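You operate a simulated robot arm through the tools that you are given. There is no shell and no other tool.

You are at the controls of a simulated robot arm. One attempt, no reset.

JOB
Swap the link with the highest kPa for the spare with the same letters, then push 10 ml through.
Fine: old link on the grey mat; meter switched on, orange tap open; use the meter's hand pump. Set down upright: what you pick out.

The check looks at the end state, three seconds after you hand in, the way a careful person would. Anything else that was tipped, shoved, dropped, spilled or broken makes it a failure.

ROBOT AND FRAMES
A 7-joint arm with a two-finger parallel gripper, fixed in place. Base frame: the origin is at the foot of the arm, x ahead of it, y to its left, z up; the work surface is at about z = 0.882. Readings come in m, degrees, newtons and seconds.
Its first joint turns from -149.0 to 149.0 degrees. Payload 3.43 kg.
The tool frame sits at the grasp point between the pads (the TCP): z along the fingers, y along the line on which they close. The tips reach 0.03 m beyond it. Largest opening 0.094 m; finger width 0.028, thickness 0.01; the body of the gripper, 0.05 by 0.096 m, starts 0.055 m behind the TCP.
Orientation is that of the tool frame in the base frame, as a unit quaternion [x, y, z, w]. With the fingers straight down and closing along the base's y, the tool's x points along the base's -x, its y along +y and its z along -z.

CONTROLS
- The arm moves only by the tool drive_tool. Its argument "targets" is one flat list of numbers, 7 for each row, row after row: the turn, a rotation vector about the tool's x, y, z in units of 5 degrees (1.0 is 5 degrees), then the shift along the tool's x, y, z in units of 25 mm (1.0 is 25 mm), then the opening, from 0 (shut) to 1 (fully open). In form: [ax, ay, az, tx, ty, tz, claw, ax, ay, az, tx, ty, tz, claw, ...]. A call has 1 to 20 rows; each row shifts and turns the commanded pose from where the row before left it, along the tool's axes as they then stand. A call with a number of a shift or a turn outside -1 to 1 is refused whole. Each row takes 0.2 s and may step no farther than 0.05 m and 8.6 degrees from the row before; otherwise, or with a gripper value out of range, the whole call is refused. A pose out of reach is approached as far as the arm can. The call stops where the force on the tool passes 40 N (or 10 N more than at its start, if that is more) or the arm is blocked; 0.2 s more then pass. Each finger travels about 0.045 m/s and halts on what it meets, pressing with about 27 N; the grip force reading is that of the motor and also rises with nothing between the fingers. The clock runs only during rows and for 0.2 s after the last one: add rows that do not move to give the fingers time. It gives the time, the measured TCP pose, the force on the tool (base axes), the opening and the grip force at its end, in the units of the frame above (readings bear some noise), with the torque about the TCP (base axes, N m) and any sound that the robot's microphone picked up.
- Cameras (640 x 400 px; columns grow to the right, rows downward): "scene" is fixed at [0.0503, 0.653, 1.4689]; the picture's right is [0.34, -0.94, 0.00], its down [-0.69, -0.25, -0.68] and it looks along [0.64, 0.23, -0.73] (base axes); focal length 226 px, centre (320, 200). "wrist" rides on the gripper at [0.076, 0.014, -0.102] in the tool frame; the picture's right is [-0.18, 0.98, 0.00], its down [-0.75, -0.14, -0.64] and it looks along [-0.63, -0.12, 0.77] (tool axes); focal length 243 px, centre (320, 200). There is no depth. A picture from a camera that has moved, and an enlarged one, comes with that camera's place and axes in the base frame and with its lens.
- camera(camera): a new picture of that camera. It takes no simulated time.
- enlarge(camera, box): a new picture of the part [left, top, right, bottom] of that camera's present view, enlarged. It takes no simulated time.
- finish_job(): hands the job in; it is judged then, once.

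Places have to be worked out from the pictures, the camera data and where the tool is seen. Open the gripper and draw the arm clear of the work before you hand the job in, unless the task says otherwise.

The tools are called after "Request:" as name(argument=value, ...) on one line, values as JSON. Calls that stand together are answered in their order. drive_tool: Moves the arm, as the interface text tells. Its arguments: {"type":"object","properties":{"targets":{"type":"array","items":{"type":"number"}}},"required":["targets"]} The other tools are called the same way: camera (camera) takes a picture; enlarge (camera, box) takes an enlarged picture of a part of a camera's view; finish_job () hands the job in.

At the start:

```text
t: 0.0
tool_pos: [0.56, 0.813, 1.2447]
tool_rot: [0.001, 1.0, 0.001, 0.0]
wrist_force: [-0.3, -0.4, -0.1]
torque: [0.0, 0.03, 0.02]
opening: 0.094
gripper_force: 0.0
```

scene: 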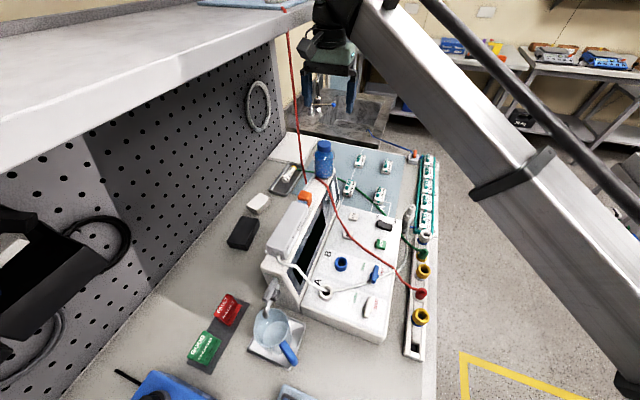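
wrist: 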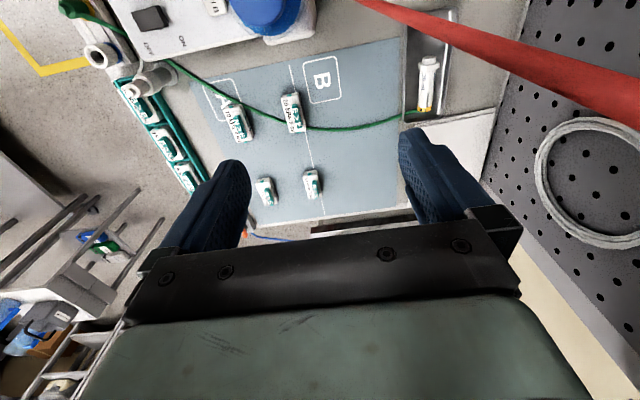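

I'll start by looking closely at both views to identify the links, the meter, the tap and the mat.

Request:
enlarge(camera="scene", box=[320, 130, 460, 220])

Request:
enlarge(camera="scene", box=[240, 180, 440, 360])

Request:
enlarge(camera="wrist", box=[180, 50, 360, 220])

Request:
enlarge(camera="wrist", box=[60, 0, 240, 200])

Request:
enlarge(camera="scene", box=[100, 250, 340, 400])

```text
4.44 times, centred on (390, 175) of scene
camera zoom: at [0.0503, 0.653, 1.4689], right [0.34, -0.94, 0.0], down [-0.69, -0.25, -0.68], along [0.64, 0.23, -0.73], focal length 1002 px, centre (9, 311)
```

zoom: 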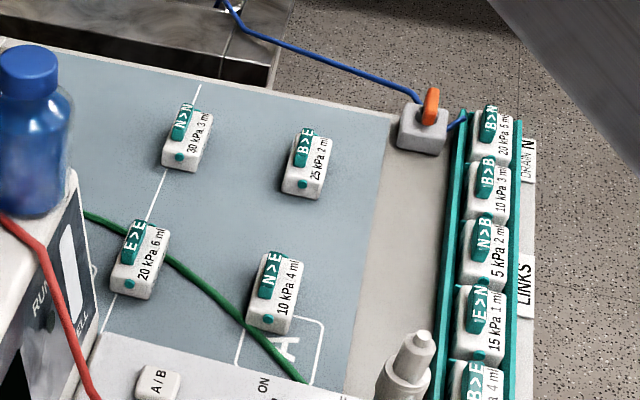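

```text
2.22 times, centred on (340, 270) of scene
camera zoom: at [0.0503, 0.653, 1.4689], right [0.34, -0.94, 0.0], down [-0.69, -0.25, -0.68], along [0.64, 0.23, -0.73], focal length 501 px, centre (276, 44)
```

zoom: 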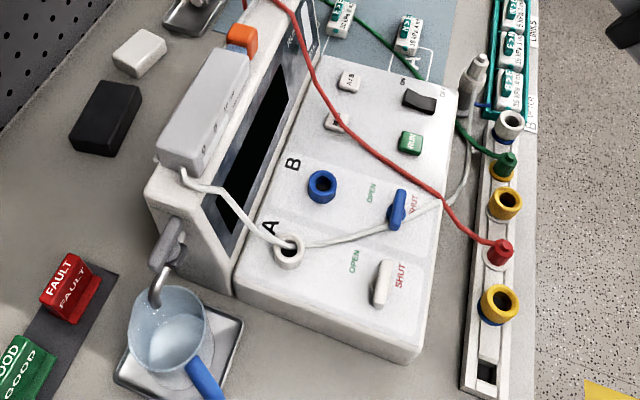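

```text
2.35 times, centred on (270, 135) of wrist
camera zoom: at [0.4834, 0.8287, 1.3482], right [0.18, 0.98, 0.0], down [0.75, -0.14, 0.64], along [0.63, -0.12, -0.77], focal length 571 px, centre (438, 353)
```

zoom: 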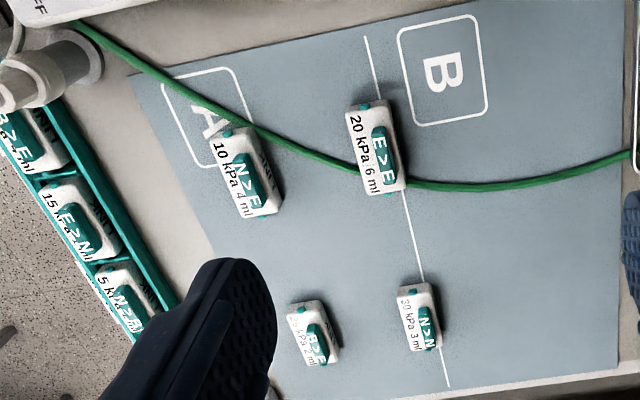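

```text
2.00 times, centred on (150, 100) of wrist
camera zoom: at [0.4834, 0.8287, 1.3482], right [0.18, 0.98, 0.0], down [0.75, -0.14, 0.64], along [0.63, -0.12, -0.77], focal length 485 px, centre (660, 400)
```

zoom: 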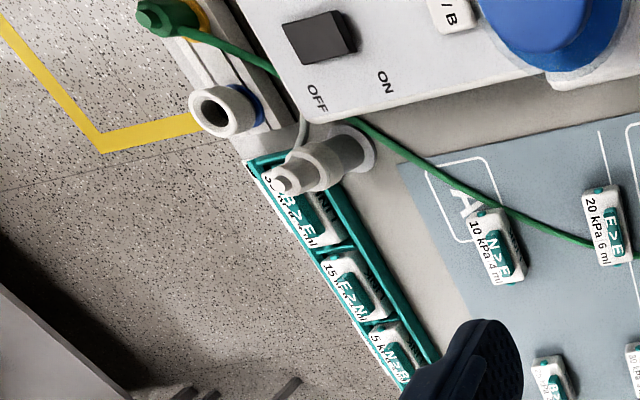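

```text
2.67 times, centred on (220, 325) of scene
camera zoom: at [0.0503, 0.653, 1.4689], right [0.34, -0.94, 0.0], down [-0.69, -0.25, -0.68], along [0.64, 0.23, -0.73], focal length 602 px, centre (587, -133)
```

zoom: 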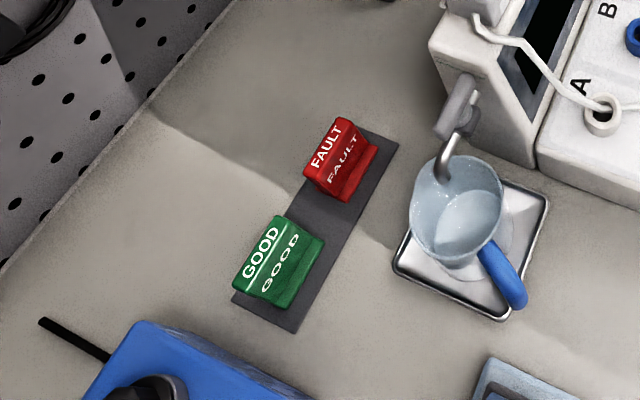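

The rail appears to hold a chain of links, with spares on the blue-grey mat. I'll zoom further into the labels and the meter.

Request:
enlarge(camera="scene", box=[395, 145, 455, 245])

Request:
enlarge(camera="wrist", box=[110, 60, 210, 200])

Request:
enlarge(camera="scene", box=[260, 130, 350, 220])

Request:
enlarge(camera="scene", box=[330, 190, 440, 270])

Request:
enlarge(camera="scene", box=[300, 240, 440, 360])

Request:
enlarge(camera="scene", box=[240, 190, 340, 310])

Request:
enlarge(camera="wrist", box=[60, 0, 160, 100])

```text
4.00 times, centred on (425, 195) of scene
camera zoom: at [0.0503, 0.653, 1.4689], right [0.34, -0.94, 0.0], down [-0.69, -0.25, -0.68], along [0.64, 0.23, -0.73], focal length 902 px, centre (-100, 220)
```

zoom: 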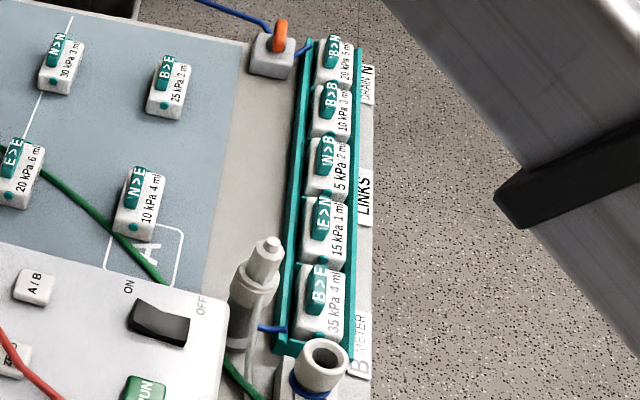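

```text
2.86 times, centred on (160, 130) of wrist
camera zoom: at [0.4834, 0.8287, 1.3482], right [0.18, 0.98, 0.0], down [0.75, -0.14, 0.64], along [0.63, -0.12, -0.77], focal length 693 px, centre (777, 400)
```

zoom: 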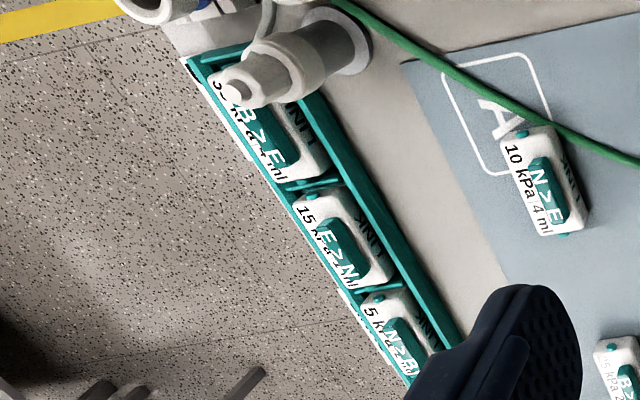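

```text
4.44 times, centred on (305, 175) of scene
camera zoom: at [0.0503, 0.653, 1.4689], right [0.34, -0.94, 0.0], down [-0.69, -0.25, -0.68], along [0.64, 0.23, -0.73], focal length 1002 px, centre (387, 311)
```

zoom: 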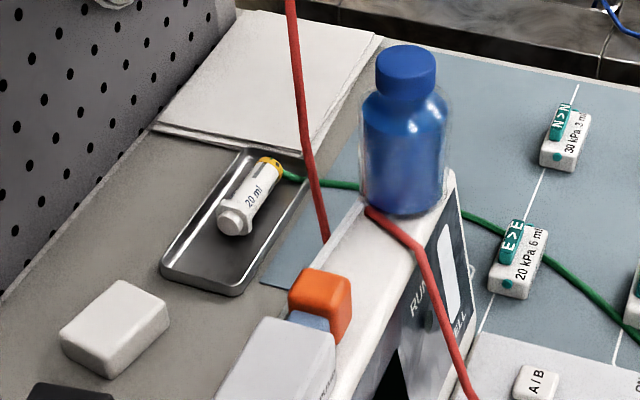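

```text
5.00 times, centred on (385, 230) of scene
camera zoom: at [0.0503, 0.653, 1.4689], right [0.34, -0.94, 0.0], down [-0.69, -0.25, -0.68], along [0.64, 0.23, -0.73], focal length 1128 px, centre (-5, 50)
```

zoom: 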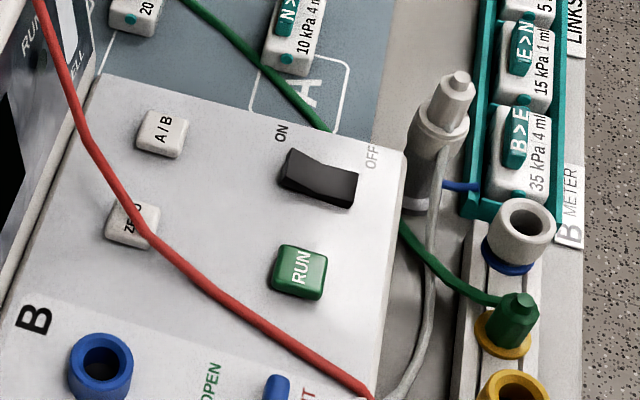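

```text
3.33 times, centred on (370, 300) of scene
camera zoom: at [0.0503, 0.653, 1.4689], right [0.34, -0.94, 0.0], down [-0.69, -0.25, -0.68], along [0.64, 0.23, -0.73], focal length 752 px, centre (153, -133)
```

zoom: 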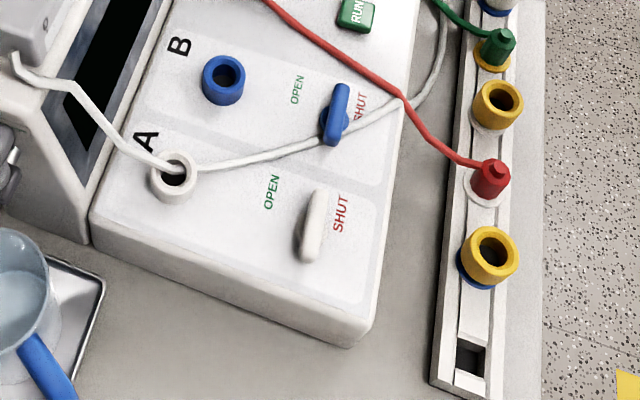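

```text
3.33 times, centred on (290, 250) of scene
camera zoom: at [0.0503, 0.653, 1.4689], right [0.34, -0.94, 0.0], down [-0.69, -0.25, -0.68], along [0.64, 0.23, -0.73], focal length 752 px, centre (420, 33)
```

zoom: 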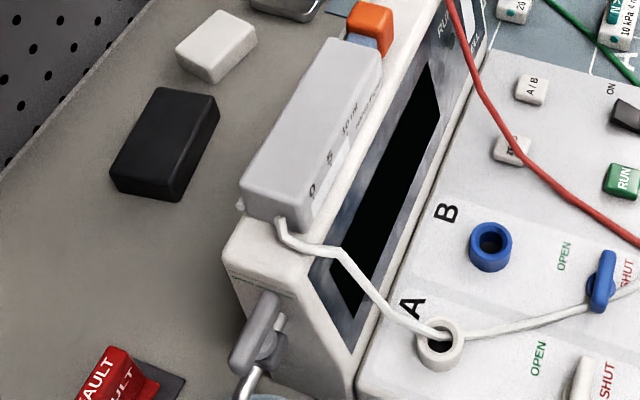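

```text
4.00 times, centred on (110, 50) of wrist
camera zoom: at [0.4834, 0.8287, 1.3482], right [0.18, 0.98, 0.0], down [0.75, -0.14, 0.64], along [0.63, -0.12, -0.77], focal length 970 px, centre (1160, 800)
```

zoom: 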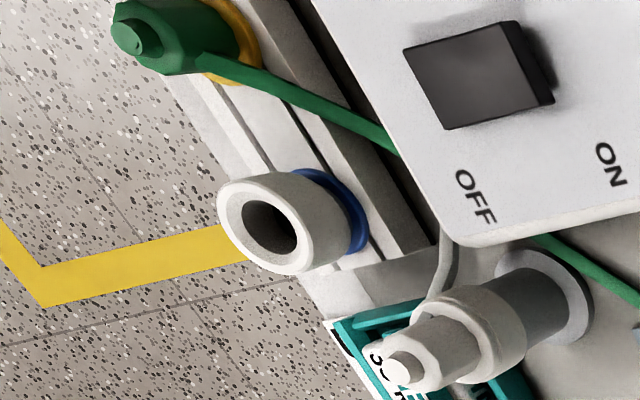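

The 35 kPa B>E link, at the meter end of the rail, is the highest. The 25 kPa 2 ml B>E on the mat is its spare. Before any manipulation I'll move the wrist camera back and away from the hanging red hose to inspect the pump, switch and taps.

Request:
drive_tool(targets=[0, 0, 0, 0, -1, -0.5, 1, 0, 0, 0, 0, -1, -0.5, 1, 0, 0, 0, 0, -1, -0.5, 1, 0, 0, 0, 0, -1, -0.5, 1, 0, 0, 0, 1, 0, 0, 1, 0, 0, 0, 1, 0, 0, 1, 0, 0, 0, 1, 0, 0, 1, 0, 0, 0, 1, 0, 0, 1, 0, 0, 0, 1, 0, 0, 1, 0, 0, 0, 1, 0, 0, 1, 0, 0, 0, 1, 0, 0, 1, 0, 0, 0, 1, 0, 0, 1, 0, 0, 0, 1, 0, 0, 1, 0, 0, 0, 1, 0, 0, 1, 0, 0, 0, 1, 0, 0, 1, 0, 0, 0, 1, 0, 0, 1, 0, 0, 0, 1, 0, 0, 1, 0, 0, 0, 1, 0, 0, 1])

Request:
camera(camera="wrist")

Request:
camera(camera="scene")

```text
t: 3.8
tool_pos: [0.2383, 0.7636, 1.1788]
tool_rot: [0.0, 1.0, 0.006, 0.001]
wrist_force: [0.3, -0.1, -0.2]
torque: [0.0, 0.0, 0.01]
opening: 0.0939
gripper_force: 0.1
out of reach, approached as far as the arm can: row 1, 2, 3, 4, 5, 6, 7, 8, 9, 10, 11, 12, 13, 14, 15, 17
```

```text
taken
camera wrist: at [0.1621, 0.7765, 1.2825], right [0.18, 0.98, 0.01], down [0.75, -0.15, 0.64], along [0.63, -0.11, -0.77], focal length 243 px, centre (320, 200)
```

wrist: 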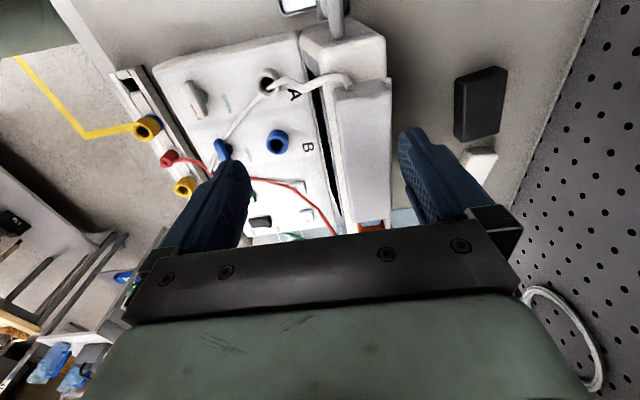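

```text
taken
```

scene: 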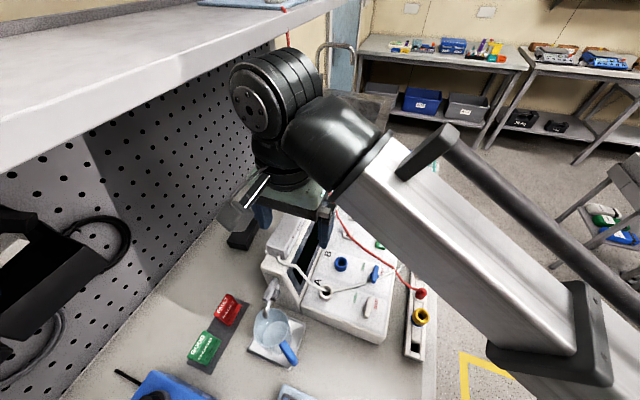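

The arm's height limit pulled the tool lower than I asked, to z 1.18, but nothing was touched. A small step will show where commands start from before I reposition.

Request:
drive_tool(targets=[0, 0, 0, 0.4, -0.4, 0, 1])

```text
t: 4.2
tool_pos: [0.2293, 0.7544, 1.1747]
tool_rot: [0.0, 1.0, 0.007, 0.002]
wrist_force: [0.0, -0.1, 0.4]
torque: [-0.01, -0.04, -0.01]
opening: 0.0944
gripper_force: 0.0
out of reach, approached as far as the arm can: row 1
```

Commands start from the measured pose. I'll move further back and to the right for a clear camera view.

Request:
drive_tool(targets=[0, 0, 0, 1, -1, 0, 1, 0, 0, 0, 1, -1, 0, 1, 0, 0, 0, 1, 0, 0, 1, 0, 0, 0, 1, 0, 0, 1])

Request:
camera(camera="wrist")

```text
t: 5.2
tool_pos: [0.1318, 0.7187, 1.1475]
tool_rot: [0.0, 1.0, 0.005, 0.001]
wrist_force: [-0.4, 0.3, -0.3]
torque: [0.01, 0.0, -0.04]
opening: 0.0938
gripper_force: 0.2
out of reach, approached as far as the arm can: row 1, 2, 3
```

```text
taken
camera wrist: at [0.0543, 0.7318, 1.2512], right [0.18, 0.98, 0.01], down [0.75, -0.15, 0.64], along [0.63, -0.11, -0.77], focal length 243 px, centre (320, 200)
```

wrist: 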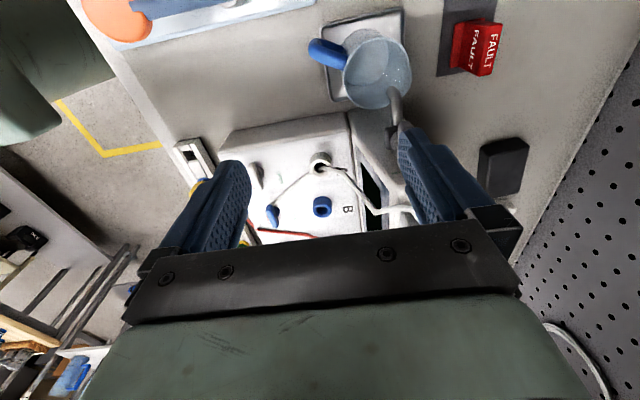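

The clear upper part of the wrist picture shows what lies under the camera, so I need the tool slightly beyond the target. I'll move over the meter panel.

Request:
drive_tool(targets=[0, 0, 0, -1, -0.5, 0, 1, 0, 0, 0, -1, -0.5, 0, 1, 0, 0, 0, -1, -0.5, 0, 1, 0, 0, 0, -1, -0.5, 0, 1, 0, 0, 0, -1, -0.5, 0, 1, 0, 0, 0, -1, -0.5, 0, 1, 0, 0, 0, -1, -0.5, 0, 1, 0, 0, 0, -1, 0, 0, 1, 0, 0, 0, -1, 0, 0, 1])

Request:
camera(camera="wrist")

```text
t: 7.2
tool_pos: [0.3587, 0.6384, 1.1311]
tool_rot: [0.0, 1.0, 0.0, 0.0]
wrist_force: [-0.3, 0.0, -0.6]
torque: [-0.01, 0.03, -0.02]
opening: 0.0943
gripper_force: 0.0
out of reach, approached as far as the arm can: row 1, 2, 3, 4, 6
```

```text
taken
camera wrist: at [0.2819, 0.6531, 1.2346], right [0.18, 0.98, 0.0], down [0.75, -0.14, 0.64], along [0.63, -0.12, -0.77], focal length 243 px, centre (320, 200)
```

wrist: 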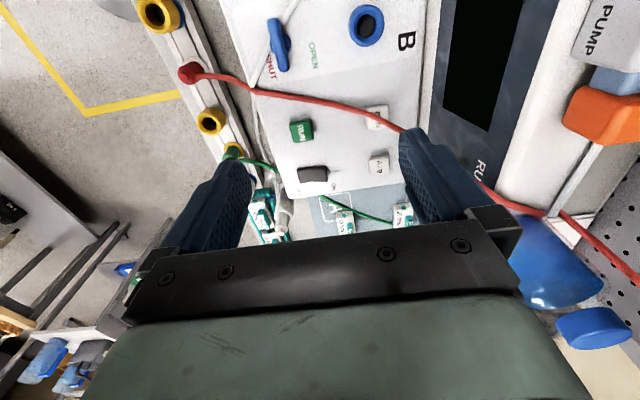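

Request:
enlarge(camera="wrist", box=[400, 0, 640, 150])

Request:
enlarge(camera="wrist", box=[200, 0, 430, 200])

Request:
enlarge(camera="wrist", box=[480, 0, 640, 100])

```text
2.67 times, centred on (520, 75) of wrist
camera zoom: at [0.2819, 0.6531, 1.2346], right [0.18, 0.98, 0.0], down [0.75, -0.14, 0.64], along [0.63, -0.12, -0.77], focal length 647 px, centre (-213, 533)
```

zoom: 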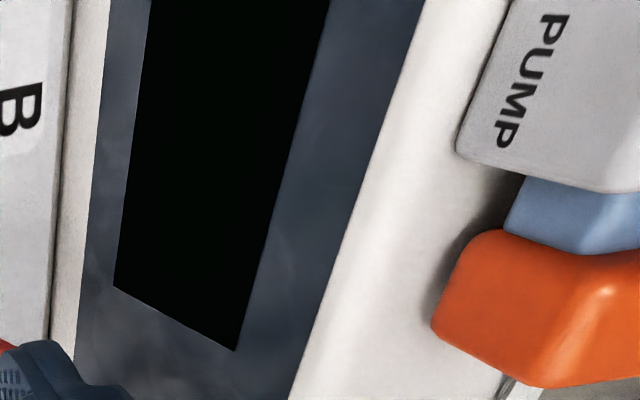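

```text
2.00 times, centred on (315, 100) of wrist
camera zoom: at [0.2819, 0.6531, 1.2346], right [0.18, 0.98, 0.0], down [0.75, -0.14, 0.64], along [0.63, -0.12, -0.77], focal length 485 px, centre (330, 400)
```

zoom: 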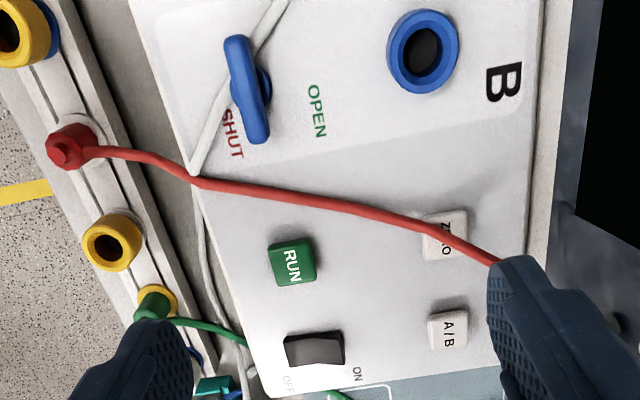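

```text
4.00 times, centred on (560, 50) of wrist
camera zoom: at [0.2819, 0.6531, 1.2346], right [0.18, 0.98, 0.0], down [0.75, -0.14, 0.64], along [0.63, -0.12, -0.77], focal length 970 px, centre (-640, 800)
```

zoom: 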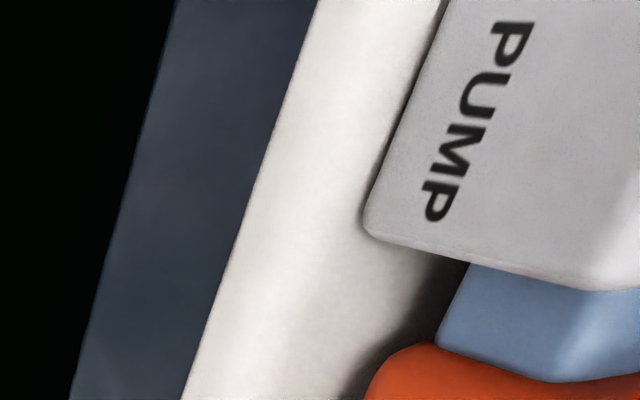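

The display is off, and the hand pump (grey body, blue shaft, orange plunger) is labelled "PUMP". I'll shift to view the A port and the two taps from above.

Request:
drive_tool(targets=[0, 0, 0, 1, -0.8, 0, 1, 0, 0, 0, 1, -0.8, 0, 1, 0, 0, 0, 1, 0, 0, 1])

Request:
camera(camera="wrist")

Request:
enlarge(camera="wrist", box=[180, 0, 420, 160])

Request:
camera(camera="scene")

```text
t: 8.0
tool_pos: [0.2871, 0.607, 1.1129]
tool_rot: [0.0, 1.0, 0.004, 0.002]
wrist_force: [0.2, 0.5, 0.3]
torque: [-0.02, 0.03, 0.04]
opening: 0.094
gripper_force: 0.1
out of reach, approached as far as the arm can: row 1, 2, 3
```

```text
taken
camera wrist: at [0.2103, 0.6209, 1.2159], right [0.18, 0.98, 0.01], down [0.75, -0.15, 0.64], along [0.63, -0.11, -0.77], focal length 243 px, centre (320, 200)
```

wrist: 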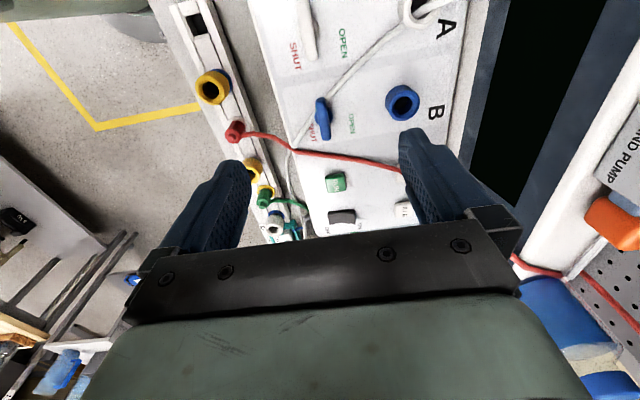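

```text
2.50 times, centred on (300, 80) of wrist
camera zoom: at [0.2103, 0.6209, 1.2159], right [0.18, 0.98, 0.01], down [0.75, -0.15, 0.64], along [0.63, -0.11, -0.77], focal length 606 px, centre (370, 500)
```

zoom: 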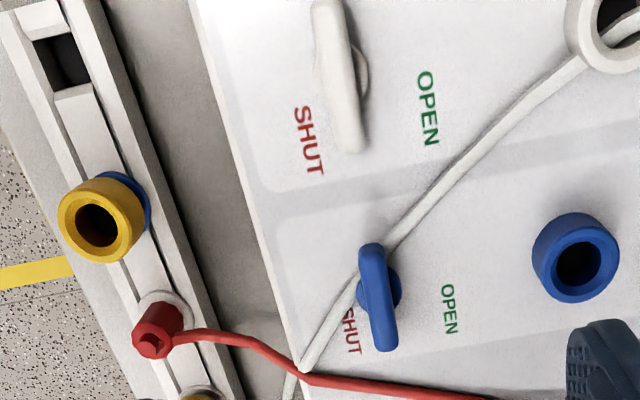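

```text
taken
```

scene: 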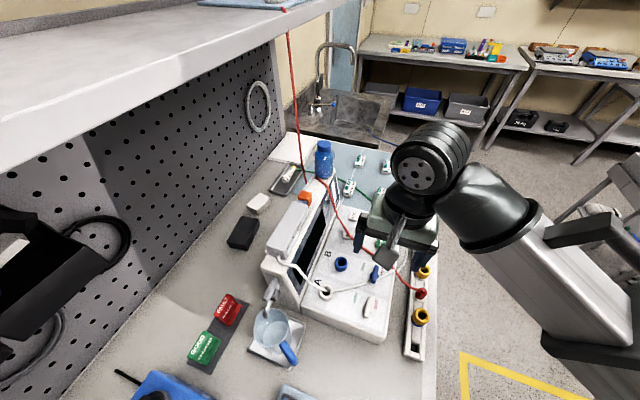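

Both tap levers appear to lean toward SHUT. I need to see how the pump's white hose relates to port A and to the parked white plug, so I'll look at port A.

Request:
drive_tool(targets=[0, 0, 0, 0.8, 1, 0, 1, 0, 0, 0, 0.8, 1, 0, 1, 0, 0, 0, 0, 1, 0, 1])

Request:
camera(camera="wrist")

Request:
enlarge(camera="wrist", box=[220, 0, 440, 140])

Request:
enlarge(camera="wrist", box=[440, 0, 640, 220])

```text
t: 8.8
tool_pos: [0.2467, 0.6818, 1.1136]
tool_rot: [0.0, 1.0, 0.0, 0.0]
wrist_force: [0.2, -0.9, -0.5]
torque: [0.02, 0.01, 0.0]
opening: 0.0942
gripper_force: 0.0
```

```text
taken
camera wrist: at [0.1705, 0.6974, 1.216], right [0.18, 0.98, 0.0], down [0.75, -0.14, 0.64], along [0.63, -0.12, -0.77], focal length 243 px, centre (320, 200)
```

wrist: 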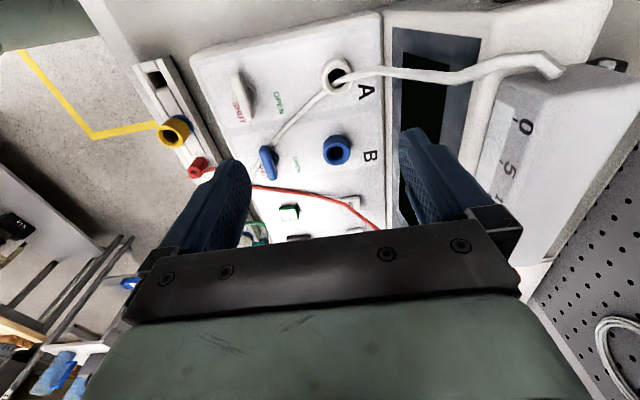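

```text
2.86 times, centred on (330, 70) of wrist
camera zoom: at [0.1705, 0.6974, 1.216], right [0.18, 0.98, 0.0], down [0.75, -0.14, 0.64], along [0.63, -0.12, -0.77], focal length 693 px, centre (291, 571)
```

zoom: 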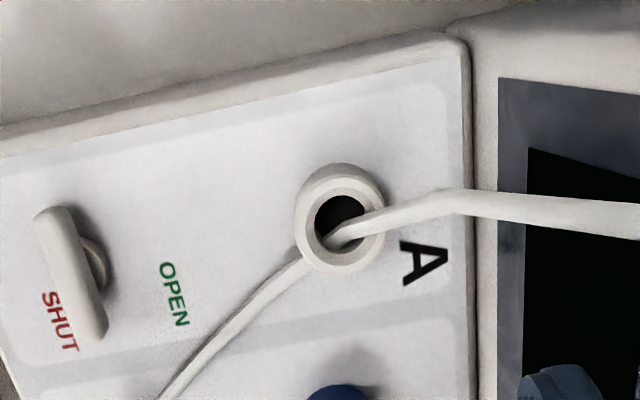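

```text
1.82 times, centred on (540, 110) of wrist
camera zoom: at [0.1705, 0.6974, 1.216], right [0.18, 0.98, 0.0], down [0.75, -0.14, 0.64], along [0.63, -0.12, -0.77], focal length 441 px, centre (-80, 364)
```

zoom: 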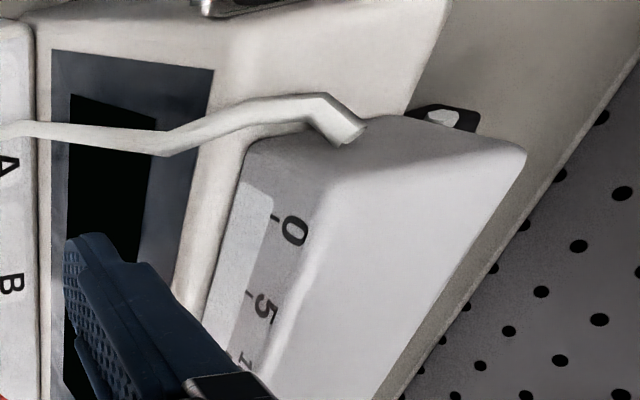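

The pump's hose enters port A, and the A lead runs to the white plug in the grey fitting that feeds the rail. Next I'll fly over the rail to examine the links, the fitting and the orange tap.

Request:
drive_tool(targets=[0, 0, 0, -1, -0.5, 0, 1, 0, 0, 0, -1, -0.5, 0, 1, 0, 0, 0, -1, -0.5, 0, 1, 0, 0, 0, -1, -0.5, 0, 1, 0, 0, 0, -1, -0.5, 0, 1, 0, 0, 0, -1, -0.5, 0, 1, 0, 0, 0, -1, -0.5, 0, 1, 0, 0, 0, -1, -0.5, 0, 1, 0, 0, 0, -1, -0.5, 0, 1, 0, 0, 0, -1, -0.5, 0, 1, 0, 0, 0, -1, -0.5, 0, 1, 0, 0, 0, -1, -0.5, 0, 1, 0, 0, 0, -1, -0.5, 0, 1, 0, 0, 0, -1, -0.5, 0, 1, 0, 0, 0, -1, 0, 0, 1])

Request:
camera(camera="wrist")

Request:
enlarge(camera="wrist", box=[180, 0, 440, 180])

```text
t: 12.0
tool_pos: [0.6233, 0.5074, 1.112]
tool_rot: [0.0, 1.0, 0.0, 0.0]
wrist_force: [-0.4, -0.2, -0.4]
torque: [-0.01, -0.01, -0.01]
opening: 0.0942
gripper_force: 0.0
```

```text
taken
camera wrist: at [0.5462, 0.5218, 1.2157], right [0.18, 0.98, 0.0], down [0.75, -0.14, 0.64], along [0.63, -0.12, -0.77], focal length 243 px, centre (320, 200)
```

wrist: 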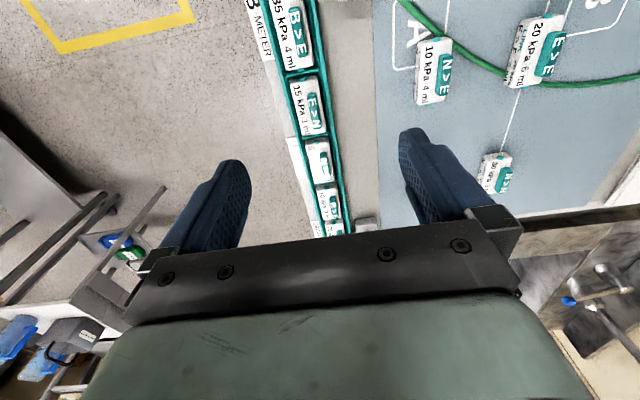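

```text
2.22 times, centred on (310, 90) of wrist
camera zoom: at [0.5462, 0.5218, 1.2157], right [0.18, 0.98, 0.0], down [0.75, -0.14, 0.64], along [0.63, -0.12, -0.77], focal length 539 px, centre (342, 444)
```

zoom: 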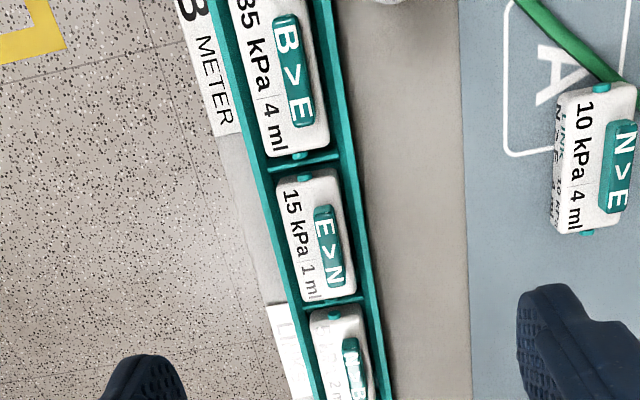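

The view shows handles on each link inside the teal rail. I'll move back a little to see the 35 kPa link and the fitting next to it.

Request:
drive_tool(targets=[0, 0, 0, 1, -0.4, 0, 1, 0, 0, 0, 1, -0.4, 0, 1, 0, 0, 0, 0.5, 0, 0, 1])

Request:
camera(camera="wrist")

Request:
enlarge(camera="wrist", box=[220, 0, 420, 140])

Request:
enlarge(camera="scene", box=[380, 140, 460, 250])

```text
t: 12.8
tool_pos: [0.5592, 0.4856, 1.1115]
tool_rot: [0.0, 1.0, 0.0, 0.0]
wrist_force: [0.3, 0.0, 0.4]
torque: [0.0, 0.02, -0.01]
opening: 0.0942
gripper_force: 0.1
```

```text
taken
camera wrist: at [0.4836, 0.5013, 1.2153], right [0.18, 0.98, 0.0], down [0.75, -0.14, 0.64], along [0.63, -0.12, -0.77], focal length 243 px, centre (320, 200)
```

wrist: 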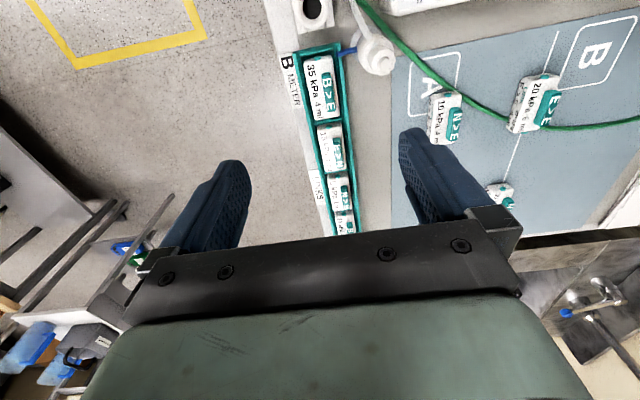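

```text
2.86 times, centred on (320, 70) of wrist
camera zoom: at [0.4836, 0.5013, 1.2153], right [0.18, 0.98, 0.0], down [0.75, -0.14, 0.64], along [0.63, -0.12, -0.77], focal length 693 px, centre (320, 571)
```

zoom: 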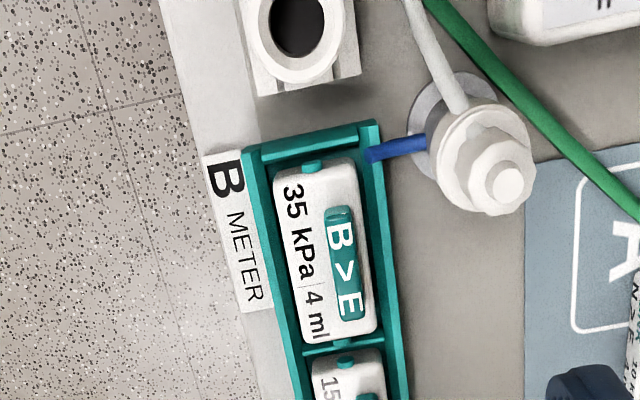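

```text
3.64 times, centred on (420, 195) of scene
camera zoom: at [0.0503, 0.653, 1.4689], right [0.34, -0.94, 0.0], down [-0.69, -0.25, -0.68], along [0.64, 0.23, -0.73], focal length 820 px, centre (-44, 218)
```

zoom: 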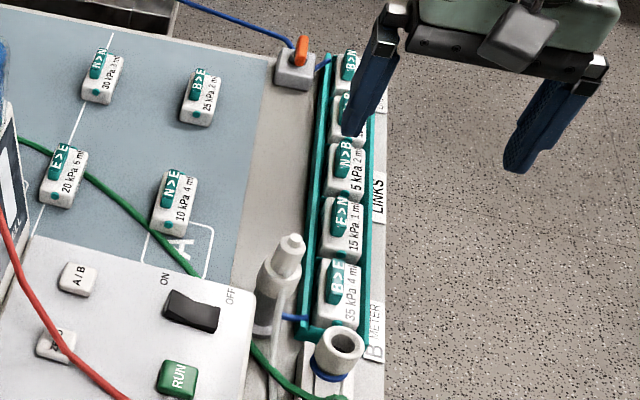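

The white plug is seated in the post feeding the rail. The 35 kPa link's handle is at about (0.570, 0.495), top z ≈0.92. I'll descend for close-up views to get its height and handle geometry.

Request:
drive_tool(targets=[0, 0, 0, -1, 0, 0.5, 1, 0, 0, 0, -1, 0, 1, 1, 0, 0, 0, -0.6, 0, 1, 1, 0, 0, 0, 0, 0, 1, 1, 0, 0, 0, 0, 0, 1, 1])

Request:
camera(camera="wrist")

Request:
enlarge(camera="wrist", box=[200, 0, 440, 150])

Request:
enlarge(camera="scene", box=[385, 190, 445, 240])

```text
t: 14.0
tool_pos: [0.6246, 0.4867, 1.0003]
tool_rot: [0.0, 1.0, 0.0, 0.0]
wrist_force: [-0.3, -0.8, 0.9]
torque: [0.0, -0.02, -0.01]
opening: 0.0941
gripper_force: 0.2
```

```text
taken
camera wrist: at [0.5481, 0.5016, 1.1026], right [0.18, 0.98, 0.0], down [0.75, -0.14, 0.64], along [0.63, -0.12, -0.77], focal length 243 px, centre (320, 200)
```

wrist: 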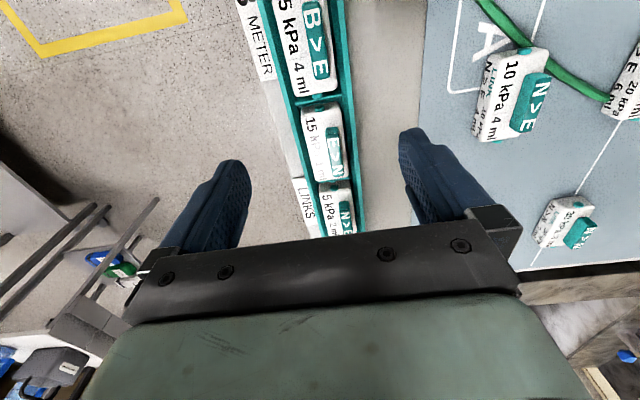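

```text
2.67 times, centred on (320, 75) of wrist
camera zoom: at [0.5481, 0.5016, 1.1026], right [0.18, 0.98, 0.0], down [0.75, -0.14, 0.64], along [0.63, -0.12, -0.77], focal length 647 px, centre (320, 533)
```

zoom: 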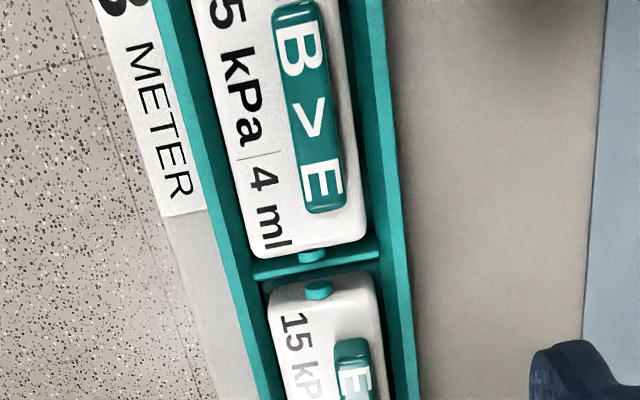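

```text
8.00 times, centred on (415, 215) of scene
camera zoom: at [0.0503, 0.653, 1.4689], right [0.34, -0.94, 0.0], down [-0.69, -0.25, -0.68], along [0.64, 0.23, -0.73], focal length 1804 px, centre (-440, 80)
```

zoom: 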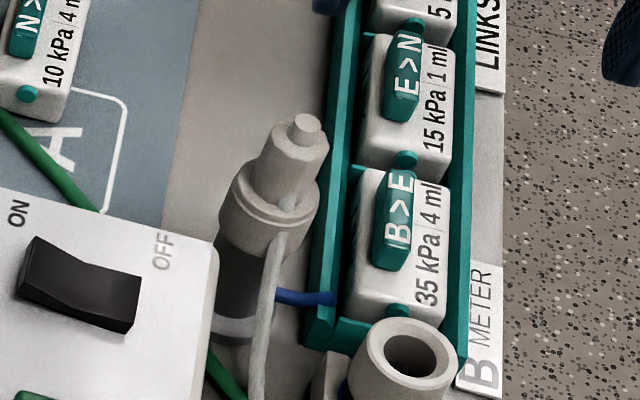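

Triangulating both views puts the old link's handle centre at about (0.567, 0.495). The handle top is at z≈0.930 and the body top at z≈0.913, with the rail walls lower. Before touching it I'll check reach and view over the spare at about (0.805, 0.643).

Request:
drive_tool(targets=[0, 0, 0, -0.9, 0.78, 0, 1, 0, 0, 0, -0.9, 0.78, 0, 1, 0, 0, 0, -0.9, 0.78, 0, 1, 0, 0, 0, -0.9, 0.78, 0, 1, 0, 0, 0, -0.9, 0.78, 0, 1, 0, 0, 0, -0.9, 0.78, 0, 1, 0, 0, 0, -0.9, 0.78, 0, 1, 0, 0, 0, -0.9, 0.78, 0, 1])

Request:
camera(camera="wrist")

Request:
enlarge(camera="wrist", box=[220, 0, 460, 180])

Request:
camera(camera="scene")

```text
t: 15.8
tool_pos: [0.8046, 0.6432, 0.9993]
tool_rot: [0.0, 1.0, 0.0, 0.0]
wrist_force: [0.0, 0.5, -0.6]
torque: [0.01, -0.04, 0.03]
opening: 0.094
gripper_force: 0.0
```

```text
taken
camera wrist: at [0.7285, 0.6581, 1.1026], right [0.18, 0.98, 0.0], down [0.75, -0.14, 0.64], along [0.63, -0.12, -0.77], focal length 243 px, centre (320, 200)
```

wrist: 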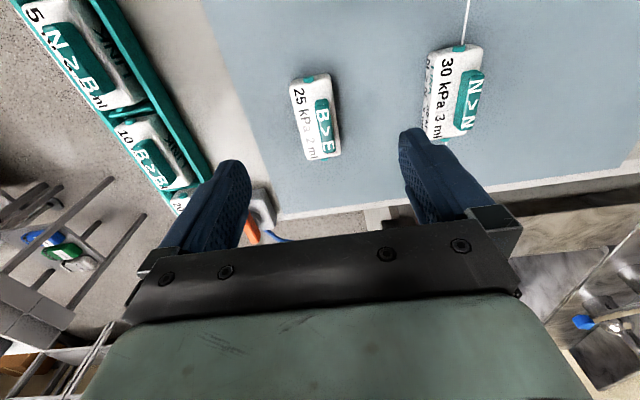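

```text
2.22 times, centred on (340, 90) of wrist
camera zoom: at [0.7285, 0.6581, 1.1026], right [0.18, 0.98, 0.0], down [0.75, -0.14, 0.64], along [0.63, -0.12, -0.77], focal length 539 px, centre (276, 444)
```

zoom: 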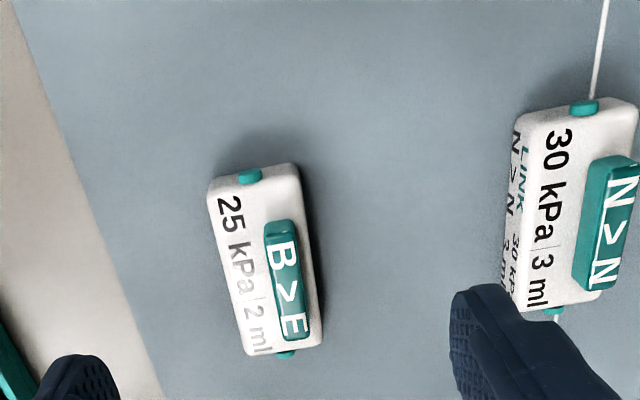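

```text
taken
```

scene: 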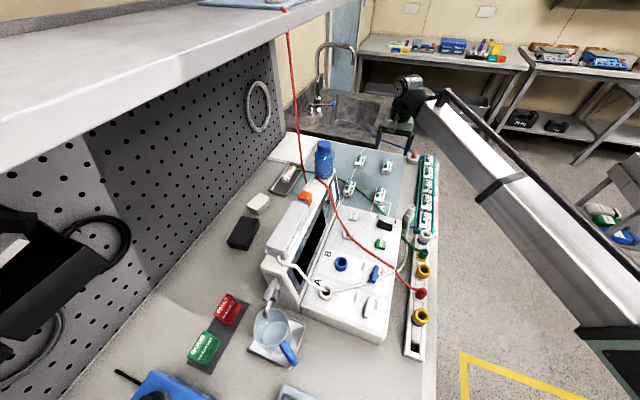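

Reach is fine here. The spare's handle is near (0.802, 0.649), aligned with x; I'll zoom both cameras to pin down its height.

Request:
enlarge(camera="scene", box=[370, 145, 410, 180])

Request:
enlarge(camera="wrist", box=[280, 60, 360, 170])

Request:
enlarge(camera="scene", box=[395, 135, 445, 180])

```text
11.43 times, centred on (390, 162) of scene
camera zoom: at [0.0503, 0.653, 1.4689], right [0.34, -0.94, 0.0], down [-0.69, -0.25, -0.68], along [0.64, 0.23, -0.73], focal length 2578 px, centre (-480, 629)
```

zoom: 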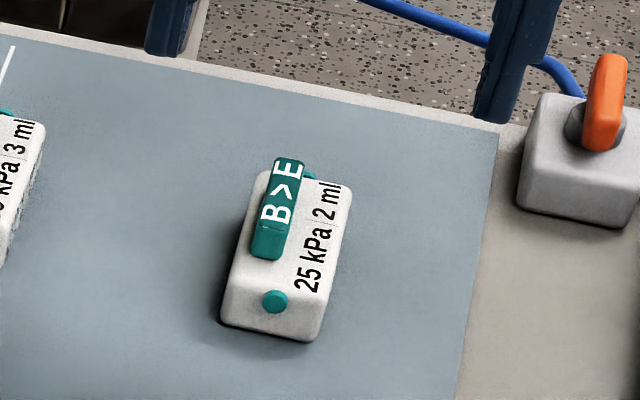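

```text
3.64 times, centred on (320, 115) of wrist
camera zoom: at [0.7285, 0.6581, 1.1026], right [0.18, 0.98, 0.0], down [0.75, -0.14, 0.64], along [0.63, -0.12, -0.77], focal length 882 px, centre (320, 509)
```

zoom: 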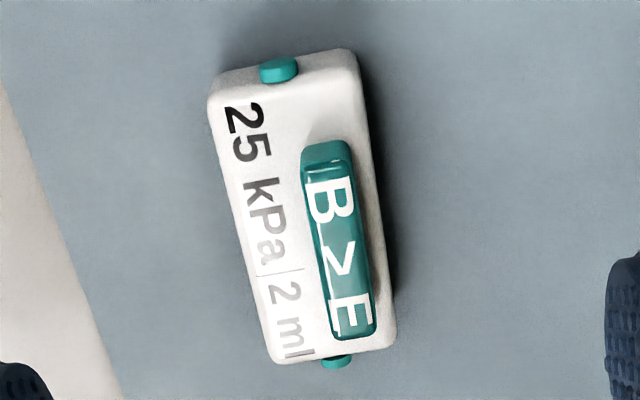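

```text
8.89 times, centred on (420, 158) of scene
camera zoom: at [0.0503, 0.653, 1.4689], right [0.34, -0.94, 0.0], down [-0.69, -0.25, -0.68], along [0.64, 0.23, -0.73], focal length 2005 px, centre (-569, 578)
```

zoom: 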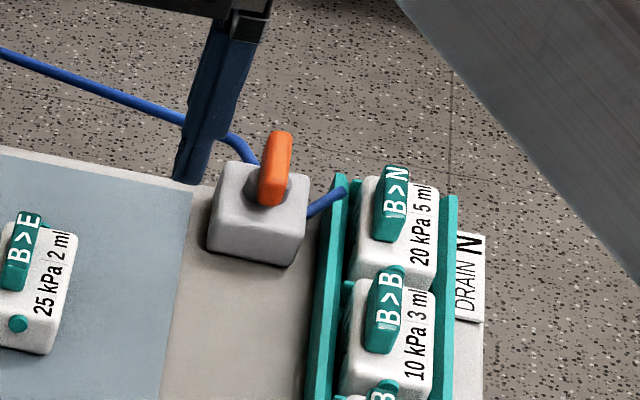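

Both handles are ≈0.928 high and body tops are ≈0.913. The plug post near the old link reaches z≈1.0 at (0.534, 0.546), so I'll grip the handle slightly toward +x with a reduced opening. I'm flying back over the old link now.

Request:
drive_tool(targets=[0, 0, 0, 0.918, -0.593, 0, 0.34, 0, 0, 0, 0.918, -0.593, 0, 0.34, 0, 0, 0, 0.918, -0.593, 0, 0.34, 0, 0, 0, 0.918, -0.593, 0, 0.34, 0, 0, 0, 0.918, -0.593, 0, 0.34, 0, 0, 0, 0.918, -0.593, 0, 0.34, 0, 0, 0, 0.918, -0.593, 0, 0.34, 0, 0, 0, 0.918, -0.593, 0, 0.34, 0, 0, 0, 0.918, -0.593, 0, 0.34, 0, 0, 0, 0.918, -0.593, 0, 0.34])

Request:
camera(camera="wrist")

Request:
enlarge(camera="scene", box=[385, 150, 465, 240])

```text
t: 18.0
tool_pos: [0.5748, 0.4952, 0.9996]
tool_rot: [0.0, 1.0, 0.0, 0.001]
wrist_force: [-0.5, 0.1, 0.0]
torque: [-0.02, 0.01, 0.01]
opening: 0.032
gripper_force: 0.1
```

```text
taken
camera wrist: at [0.4987, 0.5101, 1.1033], right [0.18, 0.98, 0.0], down [0.75, -0.14, 0.64], along [0.63, -0.12, -0.77], focal length 243 px, centre (320, 200)
```

wrist: 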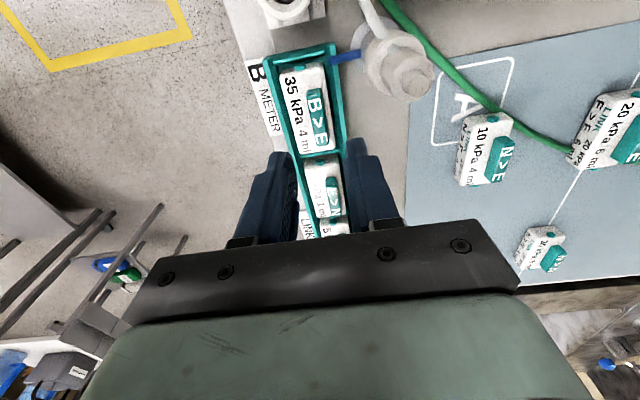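

```text
4.44 times, centred on (425, 195) of scene
camera zoom: at [0.0503, 0.653, 1.4689], right [0.34, -0.94, 0.0], down [-0.69, -0.25, -0.68], along [0.64, 0.23, -0.73], focal length 1002 px, centre (-147, 222)
```

zoom: 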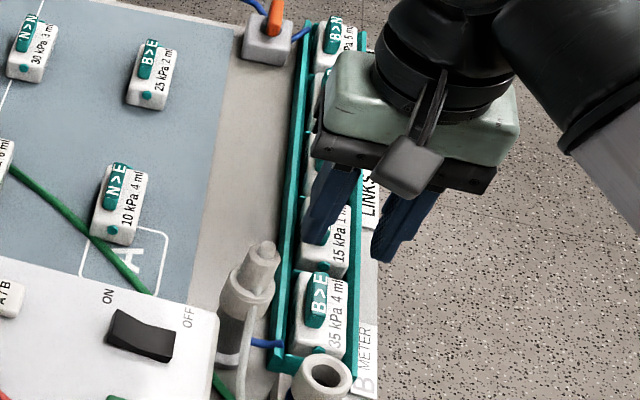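

The fingers straddle the handle column. I'm descending partway and rechecking.

Request:
drive_tool(targets=[0, 0, 0, 0, 0, 0.6, 0.34, 0, 0, 0, 0, 0, 0.6, 0.34])

Request:
camera(camera="wrist")

Request:
enlarge(camera="wrist", box=[240, 60, 420, 220])

Request:
enlarge(camera="scene", box=[385, 170, 465, 240])

```text
t: 18.6
tool_pos: [0.5756, 0.4946, 0.9705]
tool_rot: [0.001, 1.0, 0.0, 0.0]
wrist_force: [0.0, 0.3, 0.2]
torque: [0.01, -0.04, 0.03]
opening: 0.032
gripper_force: 0.1
```

```text
taken
camera wrist: at [0.4989, 0.5093, 1.0734], right [0.18, 0.98, 0.0], down [0.75, -0.14, 0.64], along [0.63, -0.12, -0.77], focal length 243 px, centre (320, 200)
```

wrist: 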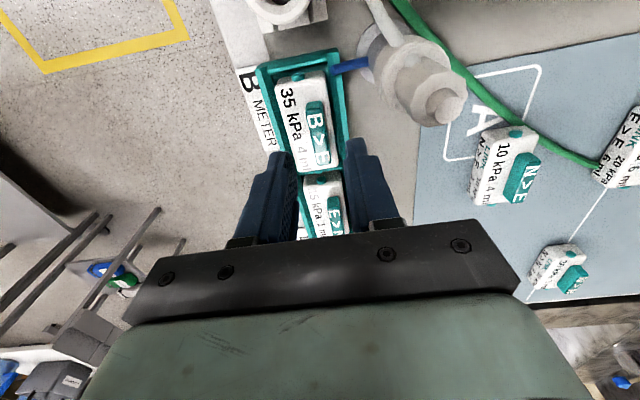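

```text
2.50 times, centred on (330, 140) of wrist
camera zoom: at [0.4989, 0.5093, 1.0734], right [0.18, 0.98, 0.0], down [0.75, -0.14, 0.64], along [0.63, -0.12, -0.77], focal length 606 px, centre (295, 350)
```

zoom: 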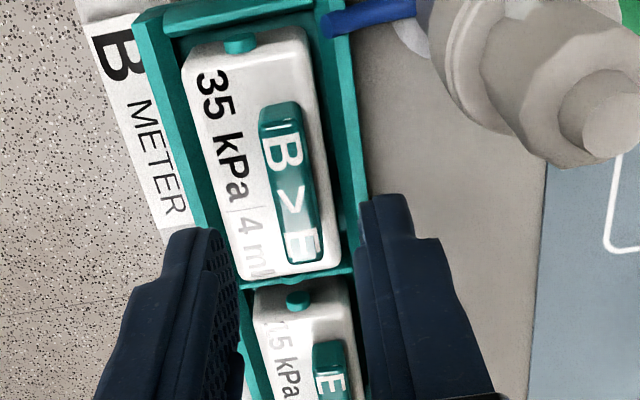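

```text
5.71 times, centred on (425, 205) of scene
camera zoom: at [0.0503, 0.653, 1.4689], right [0.34, -0.94, 0.0], down [-0.69, -0.25, -0.68], along [0.64, 0.23, -0.73], focal length 1289 px, centre (-280, 171)
```

zoom: 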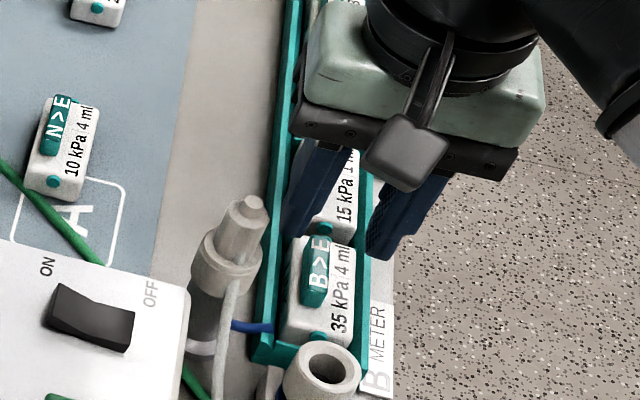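

The handle at (0.567, 0.495) is well centred. I'm descending to TCP z≈0.947 and closing on the handle.

Request:
drive_tool(targets=[0, 0, 0, 0, 0, 0.47, 0.34, 0, 0, 0, 0, 0, 0.47, 0.34, 0, 0, 0, 0, 0, 0, 0.34])

Request:
camera(camera="wrist")

Request:
enlarge(camera="scene", box=[385, 170, 465, 240])

```text
t: 19.4
tool_pos: [0.5762, 0.4948, 0.9468]
tool_rot: [-0.001, 1.0, 0.0, 0.0]
wrist_force: [-0.5, -0.3, 0.1]
torque: [-0.01, -0.02, 0.01]
opening: 0.0323
gripper_force: 0.0
```

```text
taken
camera wrist: at [0.4993, 0.5095, 1.0494], right [0.18, 0.98, 0.0], down [0.75, -0.14, 0.64], along [0.63, -0.12, -0.77], focal length 243 px, centre (320, 200)
```

wrist: 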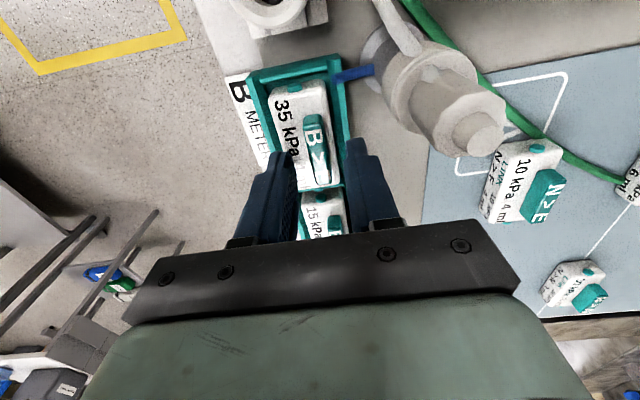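

```text
5.71 times, centred on (425, 205) of scene
camera zoom: at [0.0503, 0.653, 1.4689], right [0.34, -0.94, 0.0], down [-0.69, -0.25, -0.68], along [0.64, 0.23, -0.73], focal length 1289 px, centre (-280, 171)
```

zoom: 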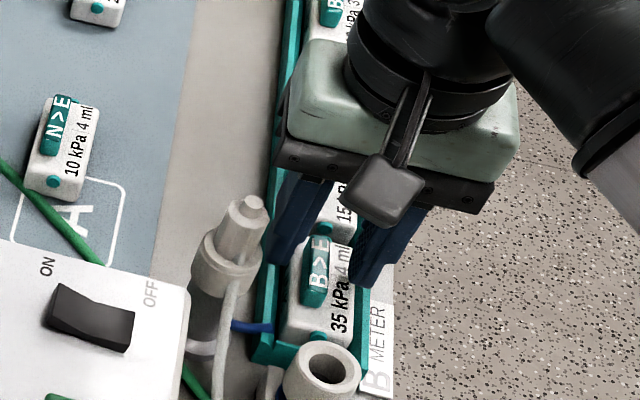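

No contact, and the fingers flank the handle. I'm closing the gripper.

Request:
drive_tool(targets=[0, 0, 0, 0, 0, 0, 0.0, 0, 0, 0, 0, 0, 0, 0.0, 0, 0, 0, 0, 0, 0, 0.0, 0, 0, 0, 0, 0, 0, 0.0])

Request:
enlarge(camera="wrist", box=[240, 60, 420, 220])

```text
t: 20.4
tool_pos: [0.5747, 0.4939, 0.9465]
tool_rot: [0.0, 1.0, 0.0, 0.001]
wrist_force: [0.3, -0.3, 0.7]
torque: [0.0, 0.02, 0.0]
opening: 0.0098
gripper_force: 26.8
```

```text
2.50 times, centred on (330, 140) of wrist
camera zoom: at [0.4993, 0.5095, 1.0496], right [0.18, 0.98, 0.0], down [0.75, -0.14, 0.64], along [0.63, -0.12, -0.77], focal length 606 px, centre (295, 350)
```

zoom: 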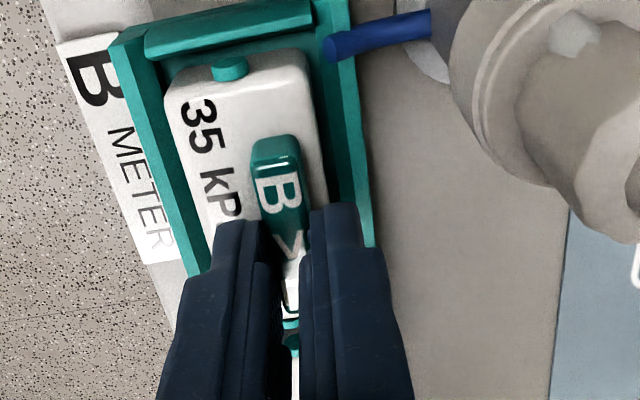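

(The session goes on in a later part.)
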